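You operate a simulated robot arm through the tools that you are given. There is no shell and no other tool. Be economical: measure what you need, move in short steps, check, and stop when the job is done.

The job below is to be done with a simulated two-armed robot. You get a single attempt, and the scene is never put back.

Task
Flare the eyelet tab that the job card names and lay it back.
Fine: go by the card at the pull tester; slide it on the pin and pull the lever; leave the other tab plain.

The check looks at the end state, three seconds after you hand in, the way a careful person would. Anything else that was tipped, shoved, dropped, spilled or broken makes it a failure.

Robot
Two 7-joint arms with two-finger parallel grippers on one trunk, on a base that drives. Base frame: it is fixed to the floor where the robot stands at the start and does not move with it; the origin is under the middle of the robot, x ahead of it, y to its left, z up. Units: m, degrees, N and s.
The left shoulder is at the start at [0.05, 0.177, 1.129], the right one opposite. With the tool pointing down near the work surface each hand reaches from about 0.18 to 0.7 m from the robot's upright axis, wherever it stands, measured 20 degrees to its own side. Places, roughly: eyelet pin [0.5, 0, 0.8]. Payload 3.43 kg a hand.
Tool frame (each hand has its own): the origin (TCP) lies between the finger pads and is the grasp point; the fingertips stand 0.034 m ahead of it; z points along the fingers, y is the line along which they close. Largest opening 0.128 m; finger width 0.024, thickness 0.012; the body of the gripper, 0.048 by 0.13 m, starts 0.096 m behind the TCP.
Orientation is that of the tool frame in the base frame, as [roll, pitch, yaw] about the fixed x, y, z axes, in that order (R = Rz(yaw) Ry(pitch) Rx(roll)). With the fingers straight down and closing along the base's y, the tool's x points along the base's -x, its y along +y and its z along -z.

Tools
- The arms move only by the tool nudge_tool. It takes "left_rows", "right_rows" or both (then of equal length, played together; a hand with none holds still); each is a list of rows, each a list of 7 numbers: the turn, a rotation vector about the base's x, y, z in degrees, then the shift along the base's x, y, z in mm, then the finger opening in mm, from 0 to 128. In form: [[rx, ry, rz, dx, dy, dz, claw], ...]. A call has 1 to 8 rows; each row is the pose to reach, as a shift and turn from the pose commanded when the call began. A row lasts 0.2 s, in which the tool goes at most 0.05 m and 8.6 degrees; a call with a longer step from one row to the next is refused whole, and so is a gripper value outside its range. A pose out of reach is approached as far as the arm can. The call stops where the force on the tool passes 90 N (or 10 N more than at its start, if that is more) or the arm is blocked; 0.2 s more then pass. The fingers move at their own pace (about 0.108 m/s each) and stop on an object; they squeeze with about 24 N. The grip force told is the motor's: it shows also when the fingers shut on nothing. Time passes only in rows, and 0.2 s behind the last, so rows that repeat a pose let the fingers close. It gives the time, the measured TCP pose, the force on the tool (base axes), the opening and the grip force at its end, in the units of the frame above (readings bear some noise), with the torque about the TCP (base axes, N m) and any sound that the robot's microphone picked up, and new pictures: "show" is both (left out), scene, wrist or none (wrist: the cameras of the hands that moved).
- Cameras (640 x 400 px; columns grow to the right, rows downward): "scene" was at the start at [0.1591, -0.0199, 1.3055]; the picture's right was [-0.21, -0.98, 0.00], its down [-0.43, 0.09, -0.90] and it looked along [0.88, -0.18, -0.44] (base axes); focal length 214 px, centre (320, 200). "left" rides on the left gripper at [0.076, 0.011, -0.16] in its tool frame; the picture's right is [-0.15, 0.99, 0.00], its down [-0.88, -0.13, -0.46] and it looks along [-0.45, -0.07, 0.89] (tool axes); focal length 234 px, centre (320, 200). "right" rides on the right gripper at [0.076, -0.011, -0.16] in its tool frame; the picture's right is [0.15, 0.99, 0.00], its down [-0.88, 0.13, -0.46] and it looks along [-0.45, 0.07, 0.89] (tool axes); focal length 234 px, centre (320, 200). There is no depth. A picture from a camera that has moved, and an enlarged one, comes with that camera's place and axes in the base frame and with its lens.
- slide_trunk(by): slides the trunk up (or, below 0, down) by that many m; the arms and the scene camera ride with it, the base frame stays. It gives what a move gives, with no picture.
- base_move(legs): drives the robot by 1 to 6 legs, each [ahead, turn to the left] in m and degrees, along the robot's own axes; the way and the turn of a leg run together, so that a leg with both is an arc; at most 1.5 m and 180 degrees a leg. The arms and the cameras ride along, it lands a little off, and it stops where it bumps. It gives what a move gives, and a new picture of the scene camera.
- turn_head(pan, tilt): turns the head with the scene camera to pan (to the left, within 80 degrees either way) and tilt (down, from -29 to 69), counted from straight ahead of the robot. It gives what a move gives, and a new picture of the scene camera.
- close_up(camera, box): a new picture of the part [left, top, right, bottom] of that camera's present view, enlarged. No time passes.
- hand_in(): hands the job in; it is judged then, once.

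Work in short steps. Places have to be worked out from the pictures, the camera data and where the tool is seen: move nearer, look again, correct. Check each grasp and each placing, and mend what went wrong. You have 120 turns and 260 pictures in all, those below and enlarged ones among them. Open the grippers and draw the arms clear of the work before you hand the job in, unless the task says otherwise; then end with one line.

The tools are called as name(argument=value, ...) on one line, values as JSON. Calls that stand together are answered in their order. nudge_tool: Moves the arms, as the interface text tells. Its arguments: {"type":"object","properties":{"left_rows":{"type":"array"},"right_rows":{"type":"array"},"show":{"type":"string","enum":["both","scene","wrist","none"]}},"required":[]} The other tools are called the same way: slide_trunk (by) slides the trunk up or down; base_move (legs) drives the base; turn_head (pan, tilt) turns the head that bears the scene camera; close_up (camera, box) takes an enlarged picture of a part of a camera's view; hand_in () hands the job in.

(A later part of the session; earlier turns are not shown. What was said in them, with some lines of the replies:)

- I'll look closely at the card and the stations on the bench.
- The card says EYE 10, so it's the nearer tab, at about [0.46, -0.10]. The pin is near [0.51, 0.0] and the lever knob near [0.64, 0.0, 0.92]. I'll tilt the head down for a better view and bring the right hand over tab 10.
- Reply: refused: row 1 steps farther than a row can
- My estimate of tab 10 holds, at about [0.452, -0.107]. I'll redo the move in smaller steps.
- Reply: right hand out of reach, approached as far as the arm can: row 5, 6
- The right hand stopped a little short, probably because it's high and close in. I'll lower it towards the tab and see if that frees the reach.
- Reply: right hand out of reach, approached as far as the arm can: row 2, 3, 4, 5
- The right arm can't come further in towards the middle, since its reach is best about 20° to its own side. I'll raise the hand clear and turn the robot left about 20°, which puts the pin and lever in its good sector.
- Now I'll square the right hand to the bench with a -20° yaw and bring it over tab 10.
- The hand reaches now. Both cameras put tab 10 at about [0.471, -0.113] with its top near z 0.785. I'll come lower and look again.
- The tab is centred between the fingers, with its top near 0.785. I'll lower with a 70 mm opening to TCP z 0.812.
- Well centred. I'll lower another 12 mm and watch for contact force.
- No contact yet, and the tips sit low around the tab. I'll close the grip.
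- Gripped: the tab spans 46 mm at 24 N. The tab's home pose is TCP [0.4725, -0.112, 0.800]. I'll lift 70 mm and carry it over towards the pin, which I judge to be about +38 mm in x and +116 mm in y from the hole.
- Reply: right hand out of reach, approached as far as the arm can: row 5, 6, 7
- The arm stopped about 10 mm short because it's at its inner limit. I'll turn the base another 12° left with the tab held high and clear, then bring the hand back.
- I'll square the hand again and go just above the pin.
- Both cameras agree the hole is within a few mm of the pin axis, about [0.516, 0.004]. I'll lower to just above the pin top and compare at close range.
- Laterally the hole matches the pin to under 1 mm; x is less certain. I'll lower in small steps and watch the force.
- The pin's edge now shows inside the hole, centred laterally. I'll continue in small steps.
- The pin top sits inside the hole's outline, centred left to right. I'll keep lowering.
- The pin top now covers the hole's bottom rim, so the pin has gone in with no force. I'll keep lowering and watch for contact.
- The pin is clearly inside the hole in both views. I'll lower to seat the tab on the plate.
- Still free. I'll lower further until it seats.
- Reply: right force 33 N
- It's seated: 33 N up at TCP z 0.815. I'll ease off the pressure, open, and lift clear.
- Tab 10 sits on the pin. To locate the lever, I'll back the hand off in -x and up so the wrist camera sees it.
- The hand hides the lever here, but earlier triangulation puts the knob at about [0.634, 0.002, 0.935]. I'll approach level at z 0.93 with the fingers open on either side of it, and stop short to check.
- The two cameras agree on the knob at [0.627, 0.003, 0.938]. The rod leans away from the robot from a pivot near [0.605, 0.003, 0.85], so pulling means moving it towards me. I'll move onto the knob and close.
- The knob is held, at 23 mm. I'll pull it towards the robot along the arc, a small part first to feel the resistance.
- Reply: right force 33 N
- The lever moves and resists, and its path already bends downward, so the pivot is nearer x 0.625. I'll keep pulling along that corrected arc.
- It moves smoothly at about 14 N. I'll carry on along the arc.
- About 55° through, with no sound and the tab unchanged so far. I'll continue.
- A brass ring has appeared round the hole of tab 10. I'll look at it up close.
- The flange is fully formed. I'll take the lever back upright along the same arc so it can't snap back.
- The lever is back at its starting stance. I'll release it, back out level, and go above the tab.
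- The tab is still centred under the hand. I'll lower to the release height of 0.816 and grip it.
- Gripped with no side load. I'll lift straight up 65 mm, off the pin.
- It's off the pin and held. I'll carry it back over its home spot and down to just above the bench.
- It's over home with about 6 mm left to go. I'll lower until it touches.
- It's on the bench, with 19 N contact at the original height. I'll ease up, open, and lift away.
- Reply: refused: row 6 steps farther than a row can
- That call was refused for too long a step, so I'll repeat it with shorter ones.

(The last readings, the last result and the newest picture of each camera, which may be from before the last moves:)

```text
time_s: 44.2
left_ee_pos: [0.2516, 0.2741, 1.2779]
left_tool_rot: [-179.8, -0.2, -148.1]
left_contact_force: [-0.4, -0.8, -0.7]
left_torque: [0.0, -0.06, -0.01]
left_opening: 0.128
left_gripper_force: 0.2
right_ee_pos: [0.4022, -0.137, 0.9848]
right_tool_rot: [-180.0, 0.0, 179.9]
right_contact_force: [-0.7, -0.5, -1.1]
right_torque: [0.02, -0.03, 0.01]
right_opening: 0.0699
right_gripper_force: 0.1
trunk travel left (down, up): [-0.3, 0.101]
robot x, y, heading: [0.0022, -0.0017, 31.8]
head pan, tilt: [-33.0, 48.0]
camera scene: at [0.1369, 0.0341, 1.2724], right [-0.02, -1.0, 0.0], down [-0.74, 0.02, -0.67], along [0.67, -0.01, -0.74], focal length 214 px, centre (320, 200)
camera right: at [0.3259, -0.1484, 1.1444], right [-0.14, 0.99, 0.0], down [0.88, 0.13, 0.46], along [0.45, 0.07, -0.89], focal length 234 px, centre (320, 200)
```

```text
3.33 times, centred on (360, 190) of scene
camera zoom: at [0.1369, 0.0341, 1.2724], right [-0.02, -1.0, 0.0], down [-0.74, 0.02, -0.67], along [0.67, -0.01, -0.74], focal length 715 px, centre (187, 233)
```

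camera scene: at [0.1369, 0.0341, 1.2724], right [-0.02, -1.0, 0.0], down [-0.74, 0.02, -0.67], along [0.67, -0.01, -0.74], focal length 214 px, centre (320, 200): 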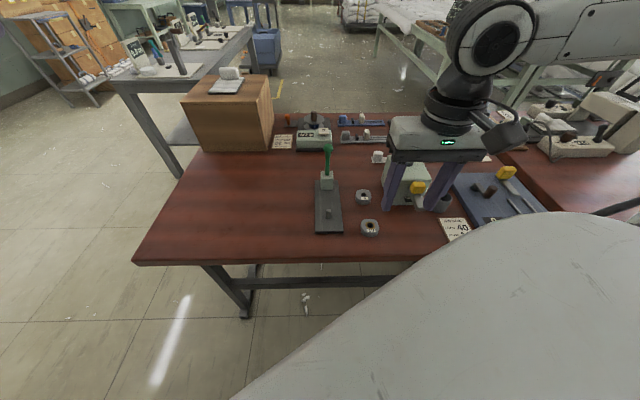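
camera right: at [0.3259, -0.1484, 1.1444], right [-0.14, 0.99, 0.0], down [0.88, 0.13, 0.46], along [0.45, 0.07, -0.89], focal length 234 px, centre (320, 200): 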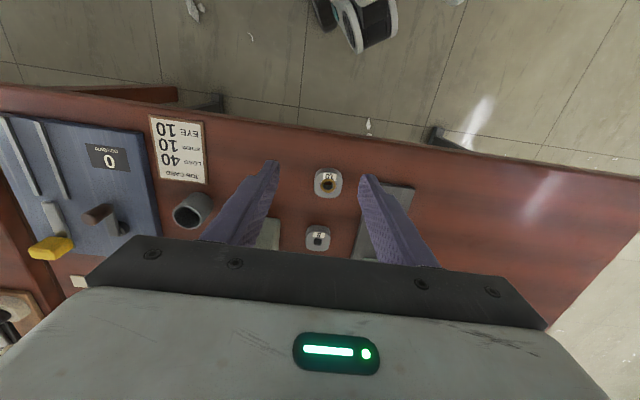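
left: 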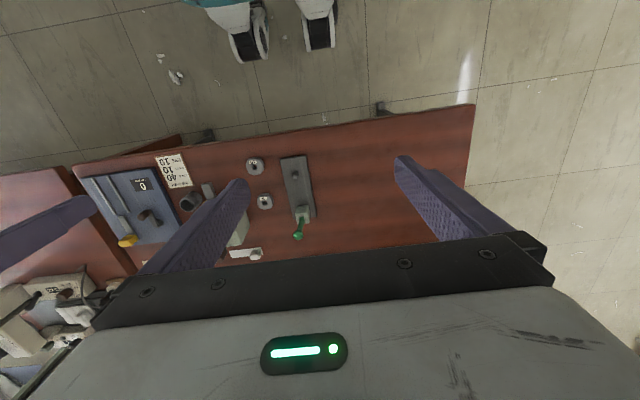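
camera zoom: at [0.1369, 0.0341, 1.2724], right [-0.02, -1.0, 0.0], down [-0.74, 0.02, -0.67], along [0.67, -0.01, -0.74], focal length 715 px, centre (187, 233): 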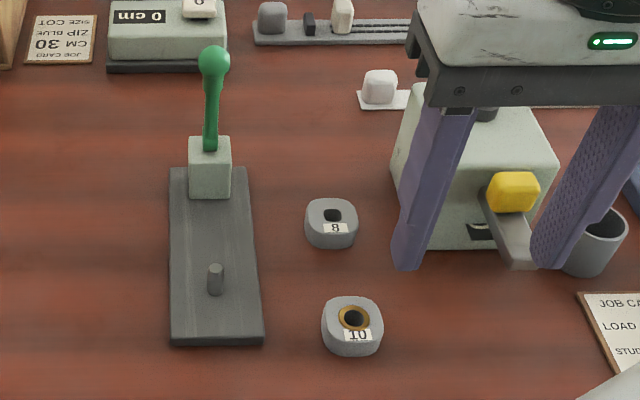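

Tab 10 is flared and lies at its home spot, tab 8 is plain and untouched, and the lever is upright. I'll raise the hand well clear with the gripper open.

nudge_tool(right_rows=[[0, 0, 0, -10, -20, 35, 100], [0, 0, 0, -20, -40, 70, 128], [0, 0, 0, -30, -60, 110, 128], [0, 0, 0, -30, -60, 150, 128]], show="scene")

```text
time_s: 45.2
left_ee_pos: [0.2516, 0.2748, 1.2771]
left_tool_rot: [-179.9, -0.1, -148.1]
left_contact_force: [-0.5, 0.2, -0.2]
left_torque: [0.03, 0.02, 0.01]
left_opening: 0.1279
left_gripper_force: 0.1
right_ee_pos: [0.3718, -0.1975, 1.1357]
right_tool_rot: [179.9, 0.0, 179.9]
right_contact_force: [-0.2, -0.4, -0.3]
right_torque: [0.0, 0.02, -0.01]
right_opening: 0.128
right_gripper_force: 0.0
trunk travel left (down, up): [-0.3, 0.101]
robot x, y, heading: [0.0002, -0.0012, 31.8]
head pan, tilt: [-33.0, 48.0]
camera scene: at [0.1373, 0.0348, 1.2722], right [-0.02, -1.0, 0.0], down [-0.74, 0.02, -0.67], along [0.67, -0.01, -0.74], focal length 214 px, centre (320, 200)
```

scene: 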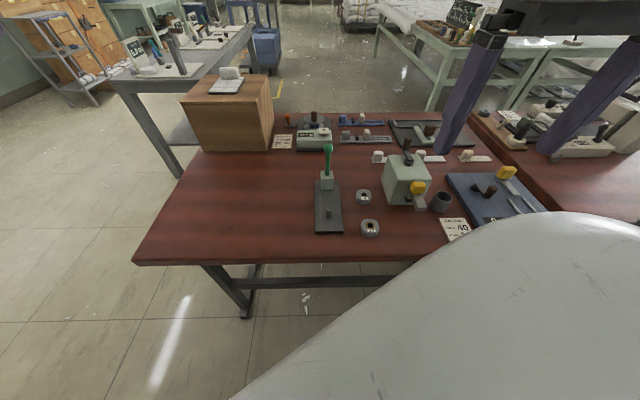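

Everything is in place and both arms are clear, so I'm handing in.

hand_in()

```text
The job is handed in.
```

I flared eyelet tab 10, the one the job card names, and laid it back in its original spot; tab 8 is still plain, the lever is back upright and both arms are clear.
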